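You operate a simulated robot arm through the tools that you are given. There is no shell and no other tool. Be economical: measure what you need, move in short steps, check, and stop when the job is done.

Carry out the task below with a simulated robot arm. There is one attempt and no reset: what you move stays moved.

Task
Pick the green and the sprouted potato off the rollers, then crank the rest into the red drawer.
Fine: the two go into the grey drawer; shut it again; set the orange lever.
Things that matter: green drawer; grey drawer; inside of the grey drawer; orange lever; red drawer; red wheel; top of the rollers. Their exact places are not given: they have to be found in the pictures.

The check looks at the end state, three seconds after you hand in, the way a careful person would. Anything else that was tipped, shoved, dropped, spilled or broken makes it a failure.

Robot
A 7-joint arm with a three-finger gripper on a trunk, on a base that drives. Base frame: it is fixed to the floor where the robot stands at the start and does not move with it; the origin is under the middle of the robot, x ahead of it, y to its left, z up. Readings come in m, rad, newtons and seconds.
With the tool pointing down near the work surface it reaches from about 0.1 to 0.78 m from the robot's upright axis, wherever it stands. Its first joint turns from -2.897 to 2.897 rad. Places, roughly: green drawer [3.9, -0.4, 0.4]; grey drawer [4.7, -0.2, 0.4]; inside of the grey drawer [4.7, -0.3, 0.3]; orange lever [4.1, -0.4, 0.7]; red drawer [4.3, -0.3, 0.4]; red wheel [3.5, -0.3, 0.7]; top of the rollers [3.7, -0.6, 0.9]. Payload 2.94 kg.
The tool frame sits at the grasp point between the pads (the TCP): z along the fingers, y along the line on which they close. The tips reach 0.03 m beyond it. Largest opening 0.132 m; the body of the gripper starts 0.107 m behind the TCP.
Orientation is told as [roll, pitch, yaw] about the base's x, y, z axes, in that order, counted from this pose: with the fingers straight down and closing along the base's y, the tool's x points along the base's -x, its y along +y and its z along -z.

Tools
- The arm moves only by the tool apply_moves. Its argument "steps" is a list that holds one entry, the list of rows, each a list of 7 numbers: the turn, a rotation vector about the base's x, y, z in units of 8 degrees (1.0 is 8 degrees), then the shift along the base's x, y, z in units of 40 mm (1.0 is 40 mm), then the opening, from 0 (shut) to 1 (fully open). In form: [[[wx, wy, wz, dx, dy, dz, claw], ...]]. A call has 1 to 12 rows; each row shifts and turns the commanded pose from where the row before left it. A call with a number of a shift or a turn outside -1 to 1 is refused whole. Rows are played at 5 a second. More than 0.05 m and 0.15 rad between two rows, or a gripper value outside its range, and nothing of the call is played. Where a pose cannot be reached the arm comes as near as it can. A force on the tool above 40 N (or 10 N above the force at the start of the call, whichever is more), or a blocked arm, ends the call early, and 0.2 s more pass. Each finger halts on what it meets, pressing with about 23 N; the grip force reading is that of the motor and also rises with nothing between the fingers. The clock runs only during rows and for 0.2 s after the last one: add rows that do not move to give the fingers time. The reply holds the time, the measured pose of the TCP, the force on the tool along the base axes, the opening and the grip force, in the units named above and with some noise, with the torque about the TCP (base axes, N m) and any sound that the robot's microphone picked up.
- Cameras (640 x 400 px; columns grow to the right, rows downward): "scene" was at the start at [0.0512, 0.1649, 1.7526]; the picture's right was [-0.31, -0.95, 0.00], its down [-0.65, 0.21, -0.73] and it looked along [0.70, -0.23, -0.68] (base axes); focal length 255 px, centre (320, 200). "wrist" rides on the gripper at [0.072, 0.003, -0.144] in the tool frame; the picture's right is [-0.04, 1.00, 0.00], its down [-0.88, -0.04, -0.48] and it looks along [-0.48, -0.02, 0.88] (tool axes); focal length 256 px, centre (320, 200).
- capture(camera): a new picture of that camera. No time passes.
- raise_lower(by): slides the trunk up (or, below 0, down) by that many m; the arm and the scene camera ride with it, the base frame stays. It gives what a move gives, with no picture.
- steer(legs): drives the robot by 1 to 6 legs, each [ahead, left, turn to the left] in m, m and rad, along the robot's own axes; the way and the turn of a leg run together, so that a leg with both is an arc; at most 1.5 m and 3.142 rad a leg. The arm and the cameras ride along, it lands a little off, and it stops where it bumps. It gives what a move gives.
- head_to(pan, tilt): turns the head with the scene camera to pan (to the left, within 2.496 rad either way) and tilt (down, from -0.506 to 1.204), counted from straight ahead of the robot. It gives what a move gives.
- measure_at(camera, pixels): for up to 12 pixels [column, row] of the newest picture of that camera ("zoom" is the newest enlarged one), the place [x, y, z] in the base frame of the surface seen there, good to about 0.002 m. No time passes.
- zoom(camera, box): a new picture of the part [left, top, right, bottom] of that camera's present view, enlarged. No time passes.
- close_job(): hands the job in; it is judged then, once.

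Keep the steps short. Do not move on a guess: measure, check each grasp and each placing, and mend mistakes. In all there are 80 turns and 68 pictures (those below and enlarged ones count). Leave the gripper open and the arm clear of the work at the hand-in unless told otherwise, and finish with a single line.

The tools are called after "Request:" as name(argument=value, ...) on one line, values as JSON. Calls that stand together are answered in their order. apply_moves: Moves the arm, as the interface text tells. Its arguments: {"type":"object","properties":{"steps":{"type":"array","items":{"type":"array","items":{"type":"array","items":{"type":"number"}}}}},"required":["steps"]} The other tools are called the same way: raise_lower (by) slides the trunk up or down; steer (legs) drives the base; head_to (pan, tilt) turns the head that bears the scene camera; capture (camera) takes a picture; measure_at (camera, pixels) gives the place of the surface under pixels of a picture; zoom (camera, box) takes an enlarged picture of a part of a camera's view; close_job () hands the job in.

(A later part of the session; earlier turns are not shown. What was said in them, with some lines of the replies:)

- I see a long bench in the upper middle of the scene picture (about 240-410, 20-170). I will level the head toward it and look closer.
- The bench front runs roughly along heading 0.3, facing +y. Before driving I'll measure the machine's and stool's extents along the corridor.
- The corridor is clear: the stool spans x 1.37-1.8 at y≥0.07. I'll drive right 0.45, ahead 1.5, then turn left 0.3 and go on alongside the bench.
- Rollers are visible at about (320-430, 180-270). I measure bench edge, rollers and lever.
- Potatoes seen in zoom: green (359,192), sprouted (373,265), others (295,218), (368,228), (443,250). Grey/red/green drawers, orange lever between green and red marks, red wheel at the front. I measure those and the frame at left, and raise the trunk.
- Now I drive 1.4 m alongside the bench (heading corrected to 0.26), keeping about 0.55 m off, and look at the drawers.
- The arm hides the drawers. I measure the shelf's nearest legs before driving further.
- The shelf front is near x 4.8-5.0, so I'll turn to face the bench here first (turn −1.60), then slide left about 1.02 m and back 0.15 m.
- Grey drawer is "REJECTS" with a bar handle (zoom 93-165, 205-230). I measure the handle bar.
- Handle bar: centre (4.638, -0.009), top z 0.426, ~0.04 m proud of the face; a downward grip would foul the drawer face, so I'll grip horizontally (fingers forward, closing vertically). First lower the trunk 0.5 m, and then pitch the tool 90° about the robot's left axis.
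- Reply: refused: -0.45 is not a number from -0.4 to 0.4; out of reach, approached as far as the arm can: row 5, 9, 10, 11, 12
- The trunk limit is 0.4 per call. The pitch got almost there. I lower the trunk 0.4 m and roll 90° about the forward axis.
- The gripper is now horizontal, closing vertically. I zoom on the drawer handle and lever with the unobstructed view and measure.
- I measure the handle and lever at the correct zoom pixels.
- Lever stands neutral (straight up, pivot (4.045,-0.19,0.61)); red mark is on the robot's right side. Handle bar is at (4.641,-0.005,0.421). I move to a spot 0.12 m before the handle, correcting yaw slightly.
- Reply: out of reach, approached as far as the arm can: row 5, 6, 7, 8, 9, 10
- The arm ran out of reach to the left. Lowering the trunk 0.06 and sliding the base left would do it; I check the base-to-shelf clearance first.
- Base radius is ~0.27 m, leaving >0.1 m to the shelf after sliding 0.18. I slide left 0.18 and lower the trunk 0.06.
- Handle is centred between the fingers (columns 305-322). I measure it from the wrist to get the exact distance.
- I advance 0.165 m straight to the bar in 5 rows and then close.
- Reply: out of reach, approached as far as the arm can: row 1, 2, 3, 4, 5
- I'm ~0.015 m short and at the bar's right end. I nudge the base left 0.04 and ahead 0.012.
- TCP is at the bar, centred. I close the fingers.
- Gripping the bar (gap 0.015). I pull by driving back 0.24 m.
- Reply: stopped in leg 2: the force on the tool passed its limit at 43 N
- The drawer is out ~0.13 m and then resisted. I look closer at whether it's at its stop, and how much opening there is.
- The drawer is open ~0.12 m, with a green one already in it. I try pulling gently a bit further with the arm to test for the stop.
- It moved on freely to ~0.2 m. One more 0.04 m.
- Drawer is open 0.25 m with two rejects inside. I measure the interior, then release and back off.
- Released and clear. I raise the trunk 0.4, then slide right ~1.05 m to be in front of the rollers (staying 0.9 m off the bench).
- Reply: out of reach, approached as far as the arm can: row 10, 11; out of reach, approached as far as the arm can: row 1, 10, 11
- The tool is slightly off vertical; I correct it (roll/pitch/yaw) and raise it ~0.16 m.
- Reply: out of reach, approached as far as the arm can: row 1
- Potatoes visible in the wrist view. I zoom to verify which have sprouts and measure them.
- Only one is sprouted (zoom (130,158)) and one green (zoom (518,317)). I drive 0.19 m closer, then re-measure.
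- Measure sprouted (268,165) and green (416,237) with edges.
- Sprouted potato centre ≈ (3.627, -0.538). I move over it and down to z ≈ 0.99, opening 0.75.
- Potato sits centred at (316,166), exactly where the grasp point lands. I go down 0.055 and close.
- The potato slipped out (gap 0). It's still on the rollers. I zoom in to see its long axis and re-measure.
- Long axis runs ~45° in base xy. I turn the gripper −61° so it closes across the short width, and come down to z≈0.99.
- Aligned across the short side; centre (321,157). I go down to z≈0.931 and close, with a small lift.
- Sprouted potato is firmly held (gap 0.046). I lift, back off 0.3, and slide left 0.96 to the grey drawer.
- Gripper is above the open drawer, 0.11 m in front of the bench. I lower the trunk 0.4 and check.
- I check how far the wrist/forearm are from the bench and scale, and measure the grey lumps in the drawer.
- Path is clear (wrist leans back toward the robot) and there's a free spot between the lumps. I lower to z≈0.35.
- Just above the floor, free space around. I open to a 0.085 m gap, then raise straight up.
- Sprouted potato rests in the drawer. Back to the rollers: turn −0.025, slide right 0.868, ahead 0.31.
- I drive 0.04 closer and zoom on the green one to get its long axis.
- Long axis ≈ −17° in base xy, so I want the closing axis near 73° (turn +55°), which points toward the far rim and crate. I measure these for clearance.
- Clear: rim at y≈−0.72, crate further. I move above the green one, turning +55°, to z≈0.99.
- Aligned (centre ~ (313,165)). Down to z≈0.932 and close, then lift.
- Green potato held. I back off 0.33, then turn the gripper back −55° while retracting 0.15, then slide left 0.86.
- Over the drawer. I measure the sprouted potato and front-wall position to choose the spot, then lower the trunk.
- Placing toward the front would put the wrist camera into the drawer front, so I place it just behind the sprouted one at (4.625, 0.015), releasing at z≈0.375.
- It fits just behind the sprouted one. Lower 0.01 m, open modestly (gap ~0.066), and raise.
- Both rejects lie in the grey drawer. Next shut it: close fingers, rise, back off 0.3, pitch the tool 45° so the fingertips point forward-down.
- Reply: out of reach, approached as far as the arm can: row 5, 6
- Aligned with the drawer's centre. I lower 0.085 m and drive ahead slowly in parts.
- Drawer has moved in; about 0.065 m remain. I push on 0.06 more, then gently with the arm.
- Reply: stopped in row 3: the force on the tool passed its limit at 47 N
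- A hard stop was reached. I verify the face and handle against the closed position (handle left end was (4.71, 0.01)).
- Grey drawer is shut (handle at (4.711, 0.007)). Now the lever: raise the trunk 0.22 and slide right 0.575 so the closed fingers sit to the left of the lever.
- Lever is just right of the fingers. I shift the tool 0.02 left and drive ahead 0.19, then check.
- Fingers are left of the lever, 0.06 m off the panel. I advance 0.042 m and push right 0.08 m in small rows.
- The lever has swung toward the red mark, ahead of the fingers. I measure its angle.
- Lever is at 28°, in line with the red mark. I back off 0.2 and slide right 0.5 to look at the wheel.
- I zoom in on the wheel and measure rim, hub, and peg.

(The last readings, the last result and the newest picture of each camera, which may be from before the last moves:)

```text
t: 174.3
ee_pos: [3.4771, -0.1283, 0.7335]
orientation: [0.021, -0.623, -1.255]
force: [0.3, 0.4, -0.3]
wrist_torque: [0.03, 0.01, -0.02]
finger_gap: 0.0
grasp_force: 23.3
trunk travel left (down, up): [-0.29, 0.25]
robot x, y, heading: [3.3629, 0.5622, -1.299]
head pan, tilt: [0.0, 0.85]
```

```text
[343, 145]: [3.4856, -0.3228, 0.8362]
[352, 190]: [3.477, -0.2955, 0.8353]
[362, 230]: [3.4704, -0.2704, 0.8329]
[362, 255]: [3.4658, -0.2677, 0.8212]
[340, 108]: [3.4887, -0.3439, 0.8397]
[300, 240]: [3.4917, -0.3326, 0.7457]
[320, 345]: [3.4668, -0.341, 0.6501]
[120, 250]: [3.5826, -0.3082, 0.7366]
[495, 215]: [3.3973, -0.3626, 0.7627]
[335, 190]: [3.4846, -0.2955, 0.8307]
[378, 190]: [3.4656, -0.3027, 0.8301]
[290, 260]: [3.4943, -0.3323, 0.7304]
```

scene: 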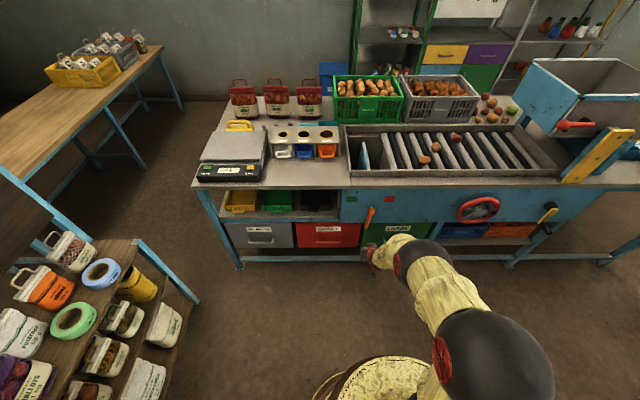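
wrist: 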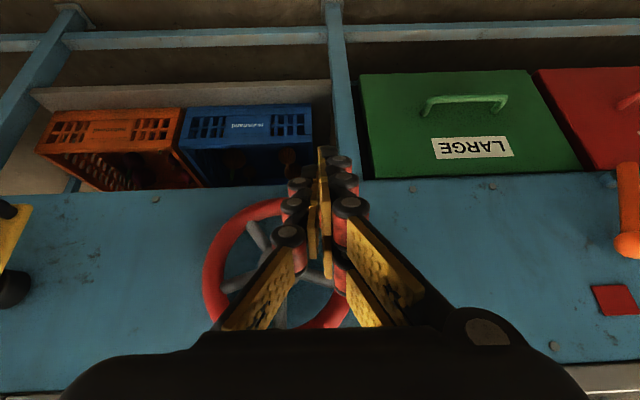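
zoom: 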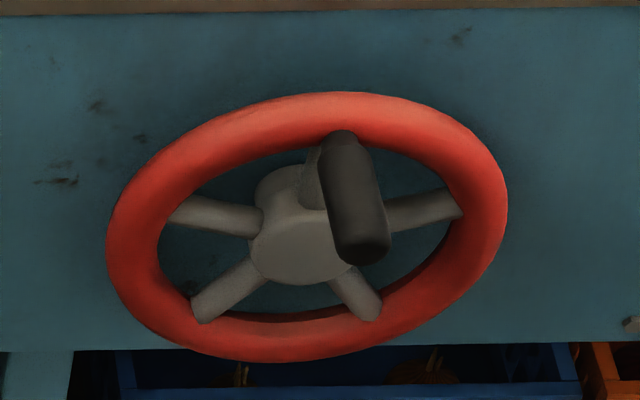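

Peg: along the panel normal at (3.477,-0.297), centre z≈0.824, sticking out to s≈0.11; hub centre ≈ z 0.742, crank radius ≈0.083. I open the fingers to 0.066, move up/right in line with the peg, drive 0.07 closer and check.

Request:
apply_moves(steps=[[[0, 0, 0, -0.377, -0.108, 0.763, 0.5], [0, 0, 0, -0.377, -0.108, 0.763, 0.5], [0, 0, 0, -0.377, -0.108, 0.763, 0.5], [0, 0, 0, 0, 0, 0, 0.5]]])

Request:
steer(legs=[[0.07, 0, 0]])

Request:
capture(camera="wrist")

```text
t: 175.3
ee_pos: [3.4304, -0.1423, 0.8249]
orientation: [0.024, -0.624, -1.255]
force: [0.4, 0.0, -0.2]
wrist_torque: [0.01, 0.01, 0.04]
finger_gap: 0.0661
grasp_force: 0.3
trunk travel left (down, up): [-0.29, 0.25]
robot x, y, heading: [3.3621, 0.5615, -1.302]
head pan, tilt: [0.0, 0.85]
```

```text
t: 176.3
ee_pos: [3.4508, -0.2092, 0.8238]
orientation: [0.022, -0.62, -1.256]
force: [-0.1, -0.6, -0.1]
wrist_torque: [0.02, -0.01, -0.02]
finger_gap: 0.0659
grasp_force: 0.1
trunk travel left (down, up): [-0.29, 0.25]
robot x, y, heading: [3.3841, 0.4965, -1.297]
head pan, tilt: [0.0, 0.85]
```

```text
15 pictures are left
```

wrist: 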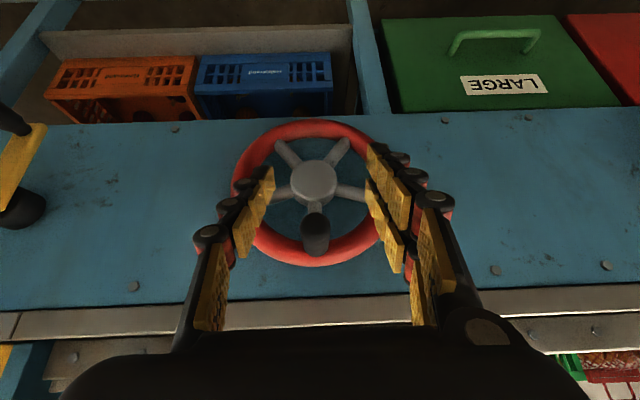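

Request:
measure_at(camera="wrist", pixels=[[315, 240], [315, 222], [315, 212], [304, 235], [328, 235], [314, 180], [250, 180], [372, 180], [315, 130]])

```text
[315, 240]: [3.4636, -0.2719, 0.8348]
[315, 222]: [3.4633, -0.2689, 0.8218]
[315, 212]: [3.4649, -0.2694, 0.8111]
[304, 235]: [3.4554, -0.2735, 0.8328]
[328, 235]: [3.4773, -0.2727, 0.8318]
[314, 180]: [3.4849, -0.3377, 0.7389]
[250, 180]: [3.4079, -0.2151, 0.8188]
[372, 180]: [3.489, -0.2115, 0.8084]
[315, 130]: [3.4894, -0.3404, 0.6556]
```

Peg tip centre (3.464,-0.269,0.8225), hub z 0.739, radius 0.083, peg exactly at top. I drive ahead 0.083 and close on the peg.

Request:
steer(legs=[[0.083, -0.003, 0]])

Request:
apply_moves(steps=[[[0, 0, 0, 0, 0, 0, 0], [0, 0, 0, 0, 0, 0, 0], [0, 0, 0, 0, 0, 0, 0], [0, 0, 0, 0, 0, 0, 0], [0, 0, 0, 0, 0, 0, 0]]])

Request:
capture(camera="wrist")

```text
t: 177.4
ee_pos: [3.4689, -0.2892, 0.8241]
orientation: [0.022, -0.621, -1.257]
force: [0.2, -0.9, -0.3]
wrist_torque: [0.01, 0.03, 0.01]
finger_gap: 0.066
grasp_force: 0.2
trunk travel left (down, up): [-0.29, 0.25]
robot x, y, heading: [3.3967, 0.4154, -1.298]
head pan, tilt: [0.0, 0.85]
```

```text
t: 178.6
ee_pos: [3.469, -0.2884, 0.8244]
orientation: [0.022, -0.624, -1.256]
force: [0.1, -1.2, 0.1]
wrist_torque: [0.11, 0.02, -0.52]
finger_gap: 0.0261
grasp_force: 37.0
trunk travel left (down, up): [-0.29, 0.25]
robot x, y, heading: [3.3984, 0.4196, -1.298]
head pan, tilt: [0.0, 0.85]
```

```text
14 pictures are left
```

wrist: 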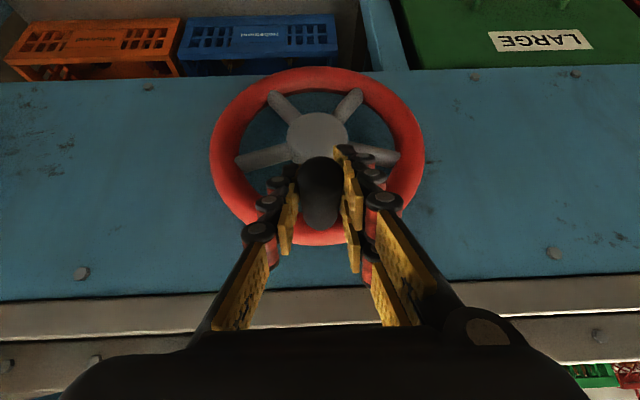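

Peg held. I turn the wheel a quarter counter-clockwise (top toward left), and look at the potatoes' response.

Request:
apply_moves(steps=[[[0, 0, 0, 0.764, 0.219, -0.158, 0], [0, 0, 0, 0.646, 0.186, -0.45, 0], [0, 0, 0, 0.4325, 0.124, -0.6725, 0], [0, 0, 0, 0.151, 0.0435, -0.795, 0], [0, 0, 0, 0, 0, 0, 0]]])

Request:
capture(camera="scene")

```text
t: 179.8
ee_pos: [3.5534, -0.2639, 0.7409]
orientation: [0.024, -0.626, -1.25]
force: [35.3, 4.7, 1.1]
wrist_torque: [0.11, 0.11, -0.14]
finger_gap: 0.0251
grasp_force: 44.7
trunk travel left (down, up): [-0.29, 0.25]
robot x, y, heading: [3.3993, 0.4151, -1.299]
head pan, tilt: [0.0, 0.85]
```

```text
13 pictures are left
```

scene: 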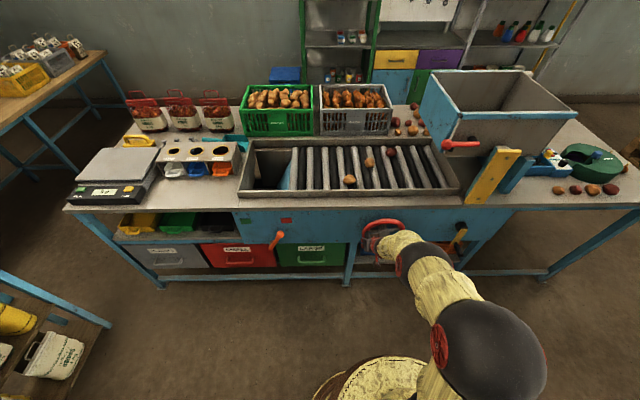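

Request:
measure_at(camera="scene", pixels=[[349, 180], [369, 162], [391, 152]])

```text
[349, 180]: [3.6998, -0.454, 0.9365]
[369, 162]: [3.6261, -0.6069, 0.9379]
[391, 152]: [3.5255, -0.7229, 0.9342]
```

The potatoes moved right by ~0.12 m, so it is the wrong direction: the wheel must turn clockwise (~0.12 m per quarter). I turn it back half a turn clockwise.

Request:
apply_moves(steps=[[[0, 0, 0, -0.079, -0.023, 0.795, 0], [0, 0, 0, -0.4325, -0.124, 0.6725, 0], [0, 0, 0, -0.646, -0.186, 0.45, 0], [0, 0, 0, -0.764, -0.219, 0.1575, 0], [0, 0, 0, -0.764, -0.219, -0.1575, 0], [0, 0, 0, -0.646, -0.186, -0.45, 0], [0, 0, 0, -0.4325, -0.124, -0.6725, 0], [0, 0, 0, -0.151, -0.0435, -0.795, 0], [0, 0, 0, 0, 0, 0, 0]]])

Request:
zoom(camera="scene", box=[220, 120, 480, 282])

```text
t: 180.6
ee_pos: [3.4985, -0.2736, 0.8059]
orientation: [0.02, -0.605, -1.264]
force: [-7.1, -22.5, -24.5]
wrist_torque: [0.09, 0.12, -0.12]
finger_gap: 0.0247
grasp_force: 44.8
trunk travel left (down, up): [-0.29, 0.25]
robot x, y, heading: [3.3965, 0.4105, -1.303]
head pan, tilt: [0.0, 0.85]
stopped in row 4: the force on the tool passed its limit at 95 N (the readings are from after the stop); the commanded pose is now the measured one
```

```text
2.46 times, centred on (350, 201) of scene
```

zoom: 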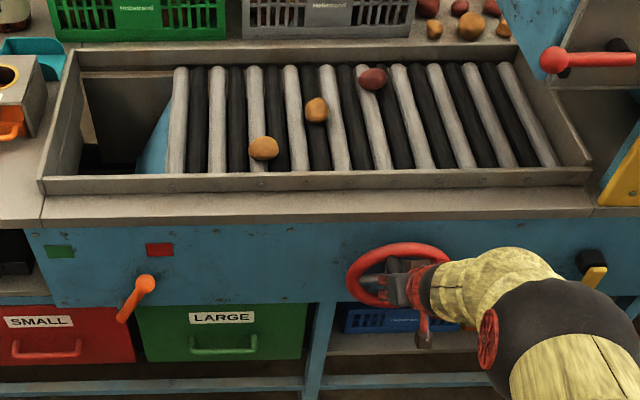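

A force stop (95 N): grip strain built up. I relax by opening the fingers slightly, and re-measure the peg and hub.

Request:
apply_moves(steps=[[[0, 0, 0, 0, 0, 0, 0.35], [0, 0, 0, 0, 0, 0, 0.35], [0, 0, 0, 0, 0, 0, 0.35]]])

Request:
capture(camera="wrist")

```text
t: 181.4
ee_pos: [3.5009, -0.2712, 0.8081]
orientation: [0.022, -0.609, -1.26]
force: [0.4, 0.5, 0.8]
wrist_torque: [0.05, 0.01, 0.0]
finger_gap: 0.0462
grasp_force: 0.0
trunk travel left (down, up): [-0.29, 0.25]
robot x, y, heading: [3.3982, 0.415, -1.305]
head pan, tilt: [0.0, 0.85]
```

```text
11 pictures are left
```

wrist: 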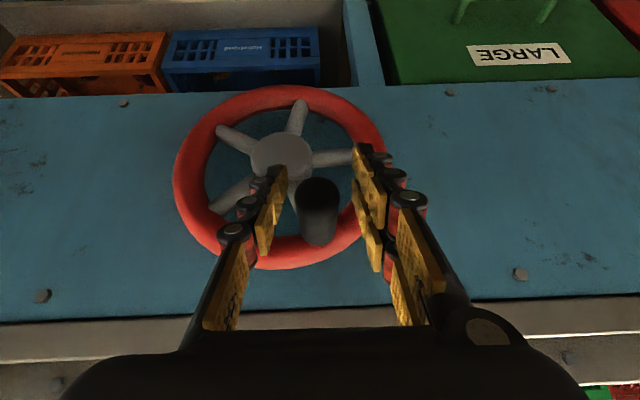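

Request:
measure_at(camera="wrist", pixels=[[318, 190], [318, 180], [300, 195], [336, 195], [318, 215], [318, 240], [282, 155], [280, 92], [280, 262], [180, 180], [380, 150]])

```text
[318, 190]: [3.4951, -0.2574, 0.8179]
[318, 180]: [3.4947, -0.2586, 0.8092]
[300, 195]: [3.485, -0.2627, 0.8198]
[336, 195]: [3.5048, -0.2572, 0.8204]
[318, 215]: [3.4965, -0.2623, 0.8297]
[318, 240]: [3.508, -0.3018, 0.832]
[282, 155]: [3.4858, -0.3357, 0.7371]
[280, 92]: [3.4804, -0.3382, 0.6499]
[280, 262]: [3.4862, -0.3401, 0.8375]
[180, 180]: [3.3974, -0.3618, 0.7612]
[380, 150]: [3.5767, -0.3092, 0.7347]
```

Peg at θ≈21° from top; centre (hub) z 0.7385, R≈0.0855. I align the grip to the peg, close, and turn clockwise slowly (11° per row).

Request:
apply_moves(steps=[[[0, 0, 0, 0.0, -0.2, 0.27, 0.35], [0, 0, 0, 0, 0, 0, 0.35], [0, 0, 0, 0, 0, 0, 0], [0, 0, 0, 0, 0, 0, 0], [0, 0, 0, 0, 0, 0, 0], [0, 0, 0, 0, 0, 0, 0]]])

Request:
apply_moves(steps=[[[0, 0, 0, -0.387, -0.111, 0.1125, 0], [0, 0, 0, -0.401, -0.115, 0.03, 0], [0, 0, 0, -0.401, -0.115, -0.0525, 0], [0, 0, 0, -0.382, -0.11, -0.1325, 0], [0, 0, 0, -0.348, -0.1, -0.2075, 0], [0, 0, 0, -0.305, -0.088, -0.2725, 0], [0, 0, 0, -0.2475, -0.071, -0.3325, 0], [0, 0, 0, -0.18, -0.052, -0.375, 0], [0, 0, 0, -0.108, -0.031, -0.4025, 0], [0, 0, 0, 0, 0, 0, 0]]])

```text
t: 182.8
ee_pos: [3.5011, -0.2794, 0.8206]
orientation: [0.021, -0.607, -1.262]
force: [2.1, 0.7, 0.6]
wrist_torque: [0.11, 0.05, -0.71]
finger_gap: 0.026
grasp_force: 40.7
trunk travel left (down, up): [-0.29, 0.25]
robot x, y, heading: [3.3972, 0.4157, -1.305]
head pan, tilt: [0.0, 0.85]
```

```text
t: 185.0
ee_pos: [3.3895, -0.3102, 0.7536]
orientation: [0.021, -0.608, -1.262]
force: [-10.5, 1.7, -0.2]
wrist_torque: [-0.58, 0.03, -0.23]
finger_gap: 0.0253
grasp_force: 45.0
trunk travel left (down, up): [-0.29, 0.25]
robot x, y, heading: [3.3983, 0.4144, -1.306]
head pan, tilt: [0.0, 0.85]
```

Smooth, forces only ~10 N. I continue to the bottom position.

Request:
apply_moves(steps=[[[0, 0, 0, -0.029, -0.008, -0.4175, 0], [0, 0, 0, 0.0505, 0.0145, -0.4175, 0], [0, 0, 0, 0.127, 0.0365, -0.3975, 0], [0, 0, 0, 0.199, 0.057, -0.3625, 0], [0, 0, 0, 0.262, 0.075, -0.3175, 0], [0, 0, 0, 0.32, 0.092, -0.2575, 0], [0, 0, 0, 0.36, 0.1035, -0.1875, 0], [0, 0, 0, 0.387, 0.111, -0.1125, 0], [0, 0, 0, 0.401, 0.115, -0.03, 0], [0, 0, 0, 0, 0, 0, 0]]])

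Request:
zoom(camera="scene", box=[220, 120, 480, 282])

```text
t: 185.7
ee_pos: [3.3863, -0.3126, 0.7158]
orientation: [0.014, -0.609, -1.266]
force: [-5.1, -5.3, -4.7]
wrist_torque: [0.34, 0.45, -0.24]
finger_gap: 0.0247
grasp_force: 45.2
trunk travel left (down, up): [-0.29, 0.25]
robot x, y, heading: [3.3982, 0.413, -1.305]
head pan, tilt: [0.0, 0.85]
stopped in row 3: the force on the tool passed its limit at 43 N (the readings are from after the stop); the commanded pose is now the measured one
```

```text
2.46 times, centred on (350, 201) of scene
```

zoom: 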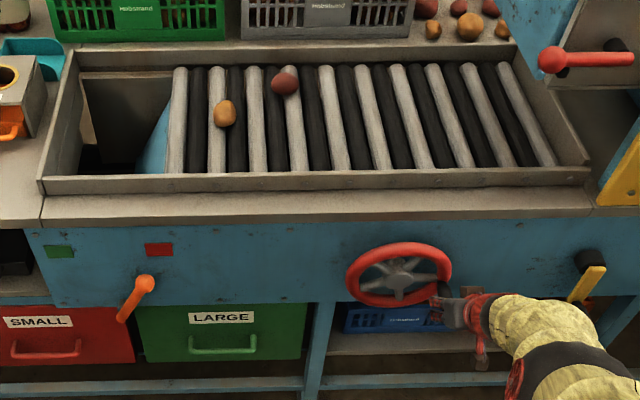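

One potato went down the chute; two remain. The peg slips along the pads when moving vertically, so I'll re-orient: open, align to the peg and roll the gripper 45° so it closes along the coming direction of motion (down-left).

Request:
apply_moves(steps=[[[0, 0, 0, 0, 0, 0, 0.75], [0, 0, 0, 0, 0, 0, 0.75], [0, 0, 0, 0, 0, 0, 0.75], [0, 0, 0, 0, 0, 0.3, 0.75], [-0.276, 0.961, 0, 0, 0, 0, 0.75], [-0.276, 0.961, 0, 0, 0, 0, 0.75], [-0.276, 0.961, 0, 0, 0, 0, 0.75], [-0.276, 0.961, 0, 0, 0, 0, 0.75], [-0.276, 0.961, 0, 0, 0, 0, 0.75], [-0.166, 0.577, 0, 0, 0, 0, 0.75], [0, 0, 0, 0, 0, 0, 0.75]]])

Request:
capture(camera="wrist")

```text
t: 188.1
ee_pos: [3.3849, -0.3074, 0.7252]
orientation: [-0.762, -0.429, -0.871]
force: [-0.1, -1.3, -0.5]
wrist_torque: [-0.01, -0.01, 0.0]
finger_gap: 0.0992
grasp_force: 0.1
out of reach, approached as far as the arm can: row 6
trunk travel left (down, up): [-0.29, 0.25]
robot x, y, heading: [3.3978, 0.4111, -1.304]
head pan, tilt: [0.0, 0.85]
```

```text
9 pictures are left
```

wrist: 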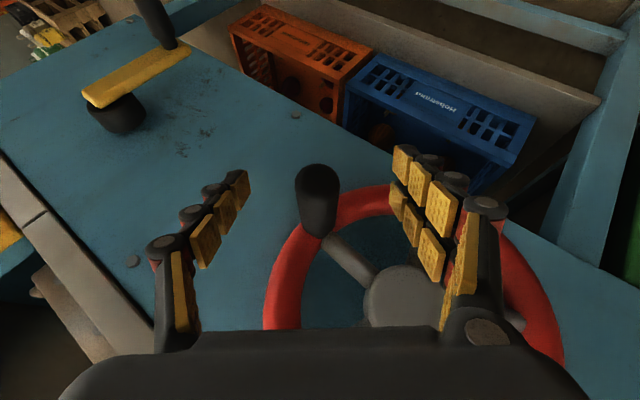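

The peg is centred between the fingers. I measure it and the hub for the exact position.

Request:
measure_at(camera="wrist", pixels=[[318, 178], [302, 185], [334, 185], [318, 168], [318, 200], [320, 230], [405, 295], [420, 187], [250, 200]])

```text
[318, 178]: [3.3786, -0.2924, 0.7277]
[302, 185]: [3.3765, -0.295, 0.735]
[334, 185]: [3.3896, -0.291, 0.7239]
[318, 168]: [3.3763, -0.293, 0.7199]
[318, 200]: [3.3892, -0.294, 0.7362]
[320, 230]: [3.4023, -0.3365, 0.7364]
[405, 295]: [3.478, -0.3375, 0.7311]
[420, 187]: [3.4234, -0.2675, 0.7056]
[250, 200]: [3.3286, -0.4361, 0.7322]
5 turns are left
```

Few turns remain. Peg at θ≈−97°, R≈0.0875. I grip it and turn on, letting the gripper roll along with the wheel through the bottom toward the left side, then look.

Request:
apply_moves(steps=[[[0, 0, 0, 0.02, 0, 0.07, 0], [0, 0, 0, 0, 0, 0, 0], [0, 0, 0, 0, 0, 0, 0], [0, 0, 0, 0, 0, 0, 0], [0, 0, 0, 0, 0, 0, 0], [0, 0, 0, 0, 0, 0, 0]]])

Request:
apply_moves(steps=[[[0, 0, 0, 0.079, 0.023, -0.3875, 0], [0, 0, 0, 0.1465, 0.042, -0.365, 0], [0.276, -0.961, 0, 0.204, 0.059, -0.33, 0], [0.276, -0.961, 0, 0.262, 0.075, -0.2875, 0], [0.276, -0.961, 0, 0.3075, 0.088, -0.235, 0], [0.276, -0.961, 0, 0.3435, 0.0985, -0.1725, 0], [0.276, -0.961, 0, 0.363, 0.104, -0.1075, 0], [0.276, -0.961, 0, 0.38, 0.109, -0.035, 0]]])

Request:
apply_moves(steps=[[[0.276, -0.961, 0, 0.365, 0.105, 0.0325, 0], [0.276, -0.961, 0, 0.353, 0.101, 0.1, 0], [0.276, -0.961, 0, 0.334, 0.096, 0.16, 0], [0.276, -0.961, 0, 0.298, 0.0855, 0.22, 0], [0.276, -0.961, 0, 0.2595, 0.0745, 0.27, 0]]])

Request:
zoom(camera="scene", box=[220, 120, 480, 282])

```text
t: 189.5
ee_pos: [3.3858, -0.3079, 0.7271]
orientation: [-0.761, -0.429, -0.871]
force: [-2.7, -1.6, 0.1]
wrist_torque: [-0.22, -0.07, -0.39]
finger_gap: 0.0256
grasp_force: 23.0
trunk travel left (down, up): [-0.29, 0.25]
robot x, y, heading: [3.3987, 0.4132, -1.306]
head pan, tilt: [0.0, 0.85]
```

```text
t: 191.3
ee_pos: [3.4714, -0.2815, 0.6518]
orientation: [0.194, -0.584, -1.365]
force: [-7.9, 0.2, -8.2]
wrist_torque: [0.24, -0.4, -0.38]
finger_gap: 0.0256
grasp_force: 45.1
trunk travel left (down, up): [-0.29, 0.25]
robot x, y, heading: [3.3984, 0.4139, -1.303]
head pan, tilt: [0.0, 0.85]
```

```text
t: 192.5
ee_pos: [3.5339, -0.263, 0.6837]
orientation: [0.961, -0.393, -1.741]
force: [-18.4, 25.8, 3.3]
wrist_torque: [0.24, 0.07, -0.24]
finger_gap: 0.0257
grasp_force: 44.9
trunk travel left (down, up): [-0.29, 0.25]
robot x, y, heading: [3.3968, 0.4152, -1.305]
head pan, tilt: [0.0, 0.85]
```

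```text
2.46 times, centred on (350, 201) of scene
4 turns are left
```

zoom: 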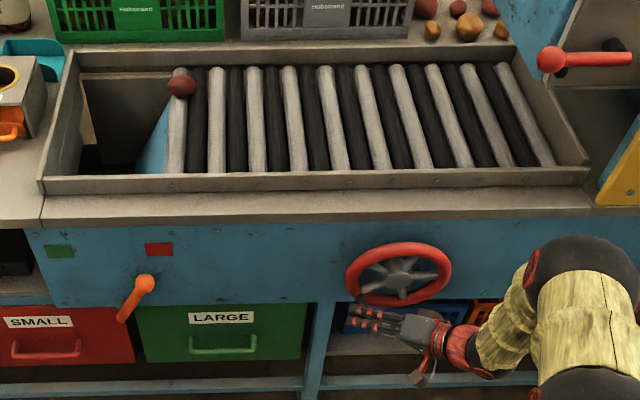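

Two have fallen; the red one sits on the last roller (180,86) and needs ~40° more. I relieve the strain slightly and turn on ~60°, then look.

Request:
apply_moves(steps=[[[0.276, -0.961, 0, 0.18, 0.105, 0.31, 0], [0.276, -0.961, 0, 0.125, 0.09, 0.3475, 0], [0.276, -0.961, 0, 0.096, 0.0275, 0.3675, 0], [0.276, -0.961, 0, 0.031, 0.009, 0.38, 0], [0.138, -0.48, 0, -0.031, -0.009, 0.38, 0], [0, 0, 0, -0.096, -0.0275, 0.3675, 0], [0, 0, 0, 0, 0, 0, 0], [0, 0, 0, 0, 0, 0, 0]]])

Request:
zoom(camera="scene", box=[220, 120, 480, 282])

```text
t: 194.3
ee_pos: [3.5477, -0.2579, 0.7688]
orientation: [1.518, -0.077, -1.878]
force: [10.2, -21.1, -0.8]
wrist_torque: [0.32, -0.09, 0.0]
finger_gap: 0.0253
grasp_force: 44.5
trunk travel left (down, up): [-0.29, 0.25]
robot x, y, heading: [3.3985, 0.4152, -1.305]
head pan, tilt: [0.0, 0.85]
```

```text
2.46 times, centred on (350, 201) of scene
3 turns are left
```

zoom: 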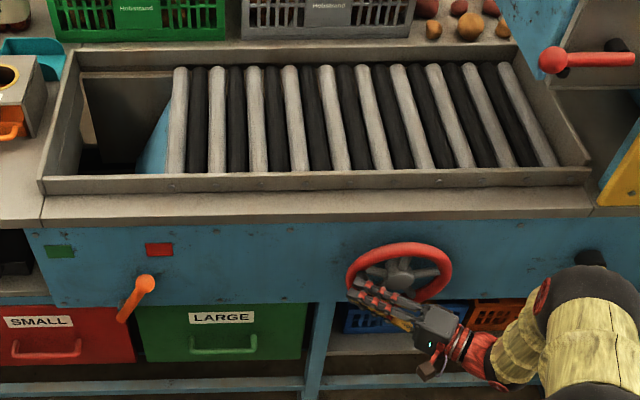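

The rollers are empty. I release the peg, back off 0.3 m, open fully, and take a last look.

Request:
apply_moves(steps=[[[0, 0, 0, 0, 0, 0, 0.45], [0, 0, 0, 0, 0, 0, 0.45], [0, 0, 0, 0, 0, 0, 0.45], [0, 0, 0, 0, 0, 0, 0.45]]])

Request:
steer(legs=[[-0.3, 0, 0]])

Request:
apply_moves(steps=[[[0, 0, 0, 0, 0, 0, 1], [0, 0, 0, 0, 0, 0, 1], [0, 0, 0, 0, 0, 0, 1], [0, 0, 0, 0, 0, 0, 1], [0, 0, 0, 0, 0, 0, 1]]])

Request:
capture(camera="scene")

Request:
zoom(camera="scene", box=[80, 130, 480, 300])

```text
t: 195.3
ee_pos: [3.5472, -0.2564, 0.7681]
orientation: [1.517, -0.074, -1.877]
force: [-0.6, -0.1, -0.1]
wrist_torque: [-0.03, 0.02, 0.0]
finger_gap: 0.0593
grasp_force: 0.1
trunk travel left (down, up): [-0.29, 0.25]
robot x, y, heading: [3.3948, 0.4151, -1.302]
head pan, tilt: [0.0, 0.85]
```

```text
t: 197.4
ee_pos: [3.4643, 0.04, 0.7685]
orientation: [1.518, -0.073, -1.877]
force: [-0.5, 0.0, 0.4]
wrist_torque: [-0.02, 0.01, 0.05]
finger_gap: 0.0596
grasp_force: 0.0
trunk travel left (down, up): [-0.29, 0.25]
robot x, y, heading: [3.3143, 0.7127, -1.303]
head pan, tilt: [0.0, 0.85]
```

```text
t: 198.6
ee_pos: [3.4662, 0.0399, 0.7679]
orientation: [1.519, -0.075, -1.878]
force: [0.7, 0.3, -0.1]
wrist_torque: [-0.01, 0.02, -0.01]
finger_gap: 0.1322
grasp_force: 0.0
trunk travel left (down, up): [-0.29, 0.25]
robot x, y, heading: [3.3185, 0.7128, -1.304]
head pan, tilt: [0.0, 0.85]
```

```text
6 pictures are left
```

scene: 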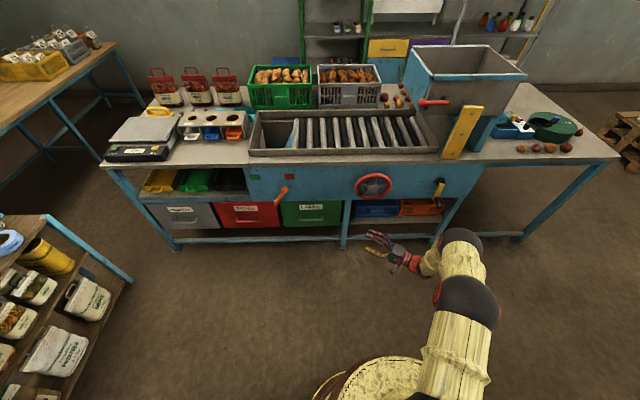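

```text
1.60 times, centred on (280, 215) of scene
2 turns are left
```

zoom: 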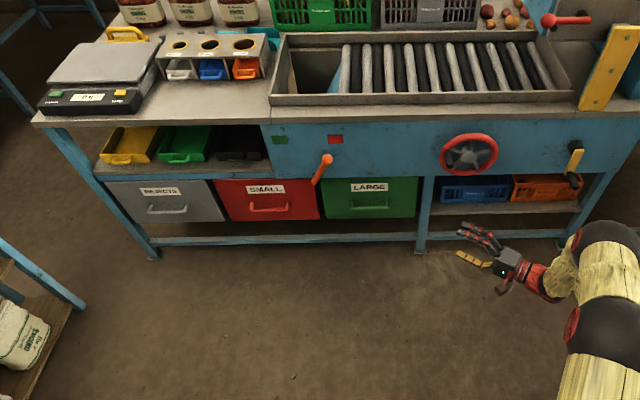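

The rollers are empty, nothing is on the floor, all drawers are shut, the lever points at red, and the open gripper is clear. I hand in.

Request:
close_job()

```text
The job is handed in.
```

The green and the sprouted potato are in the shut grey drawer, the orange lever is set to red, and the other three were cranked off the rollers into the chute, though I did not open the red drawer to check they landed there.
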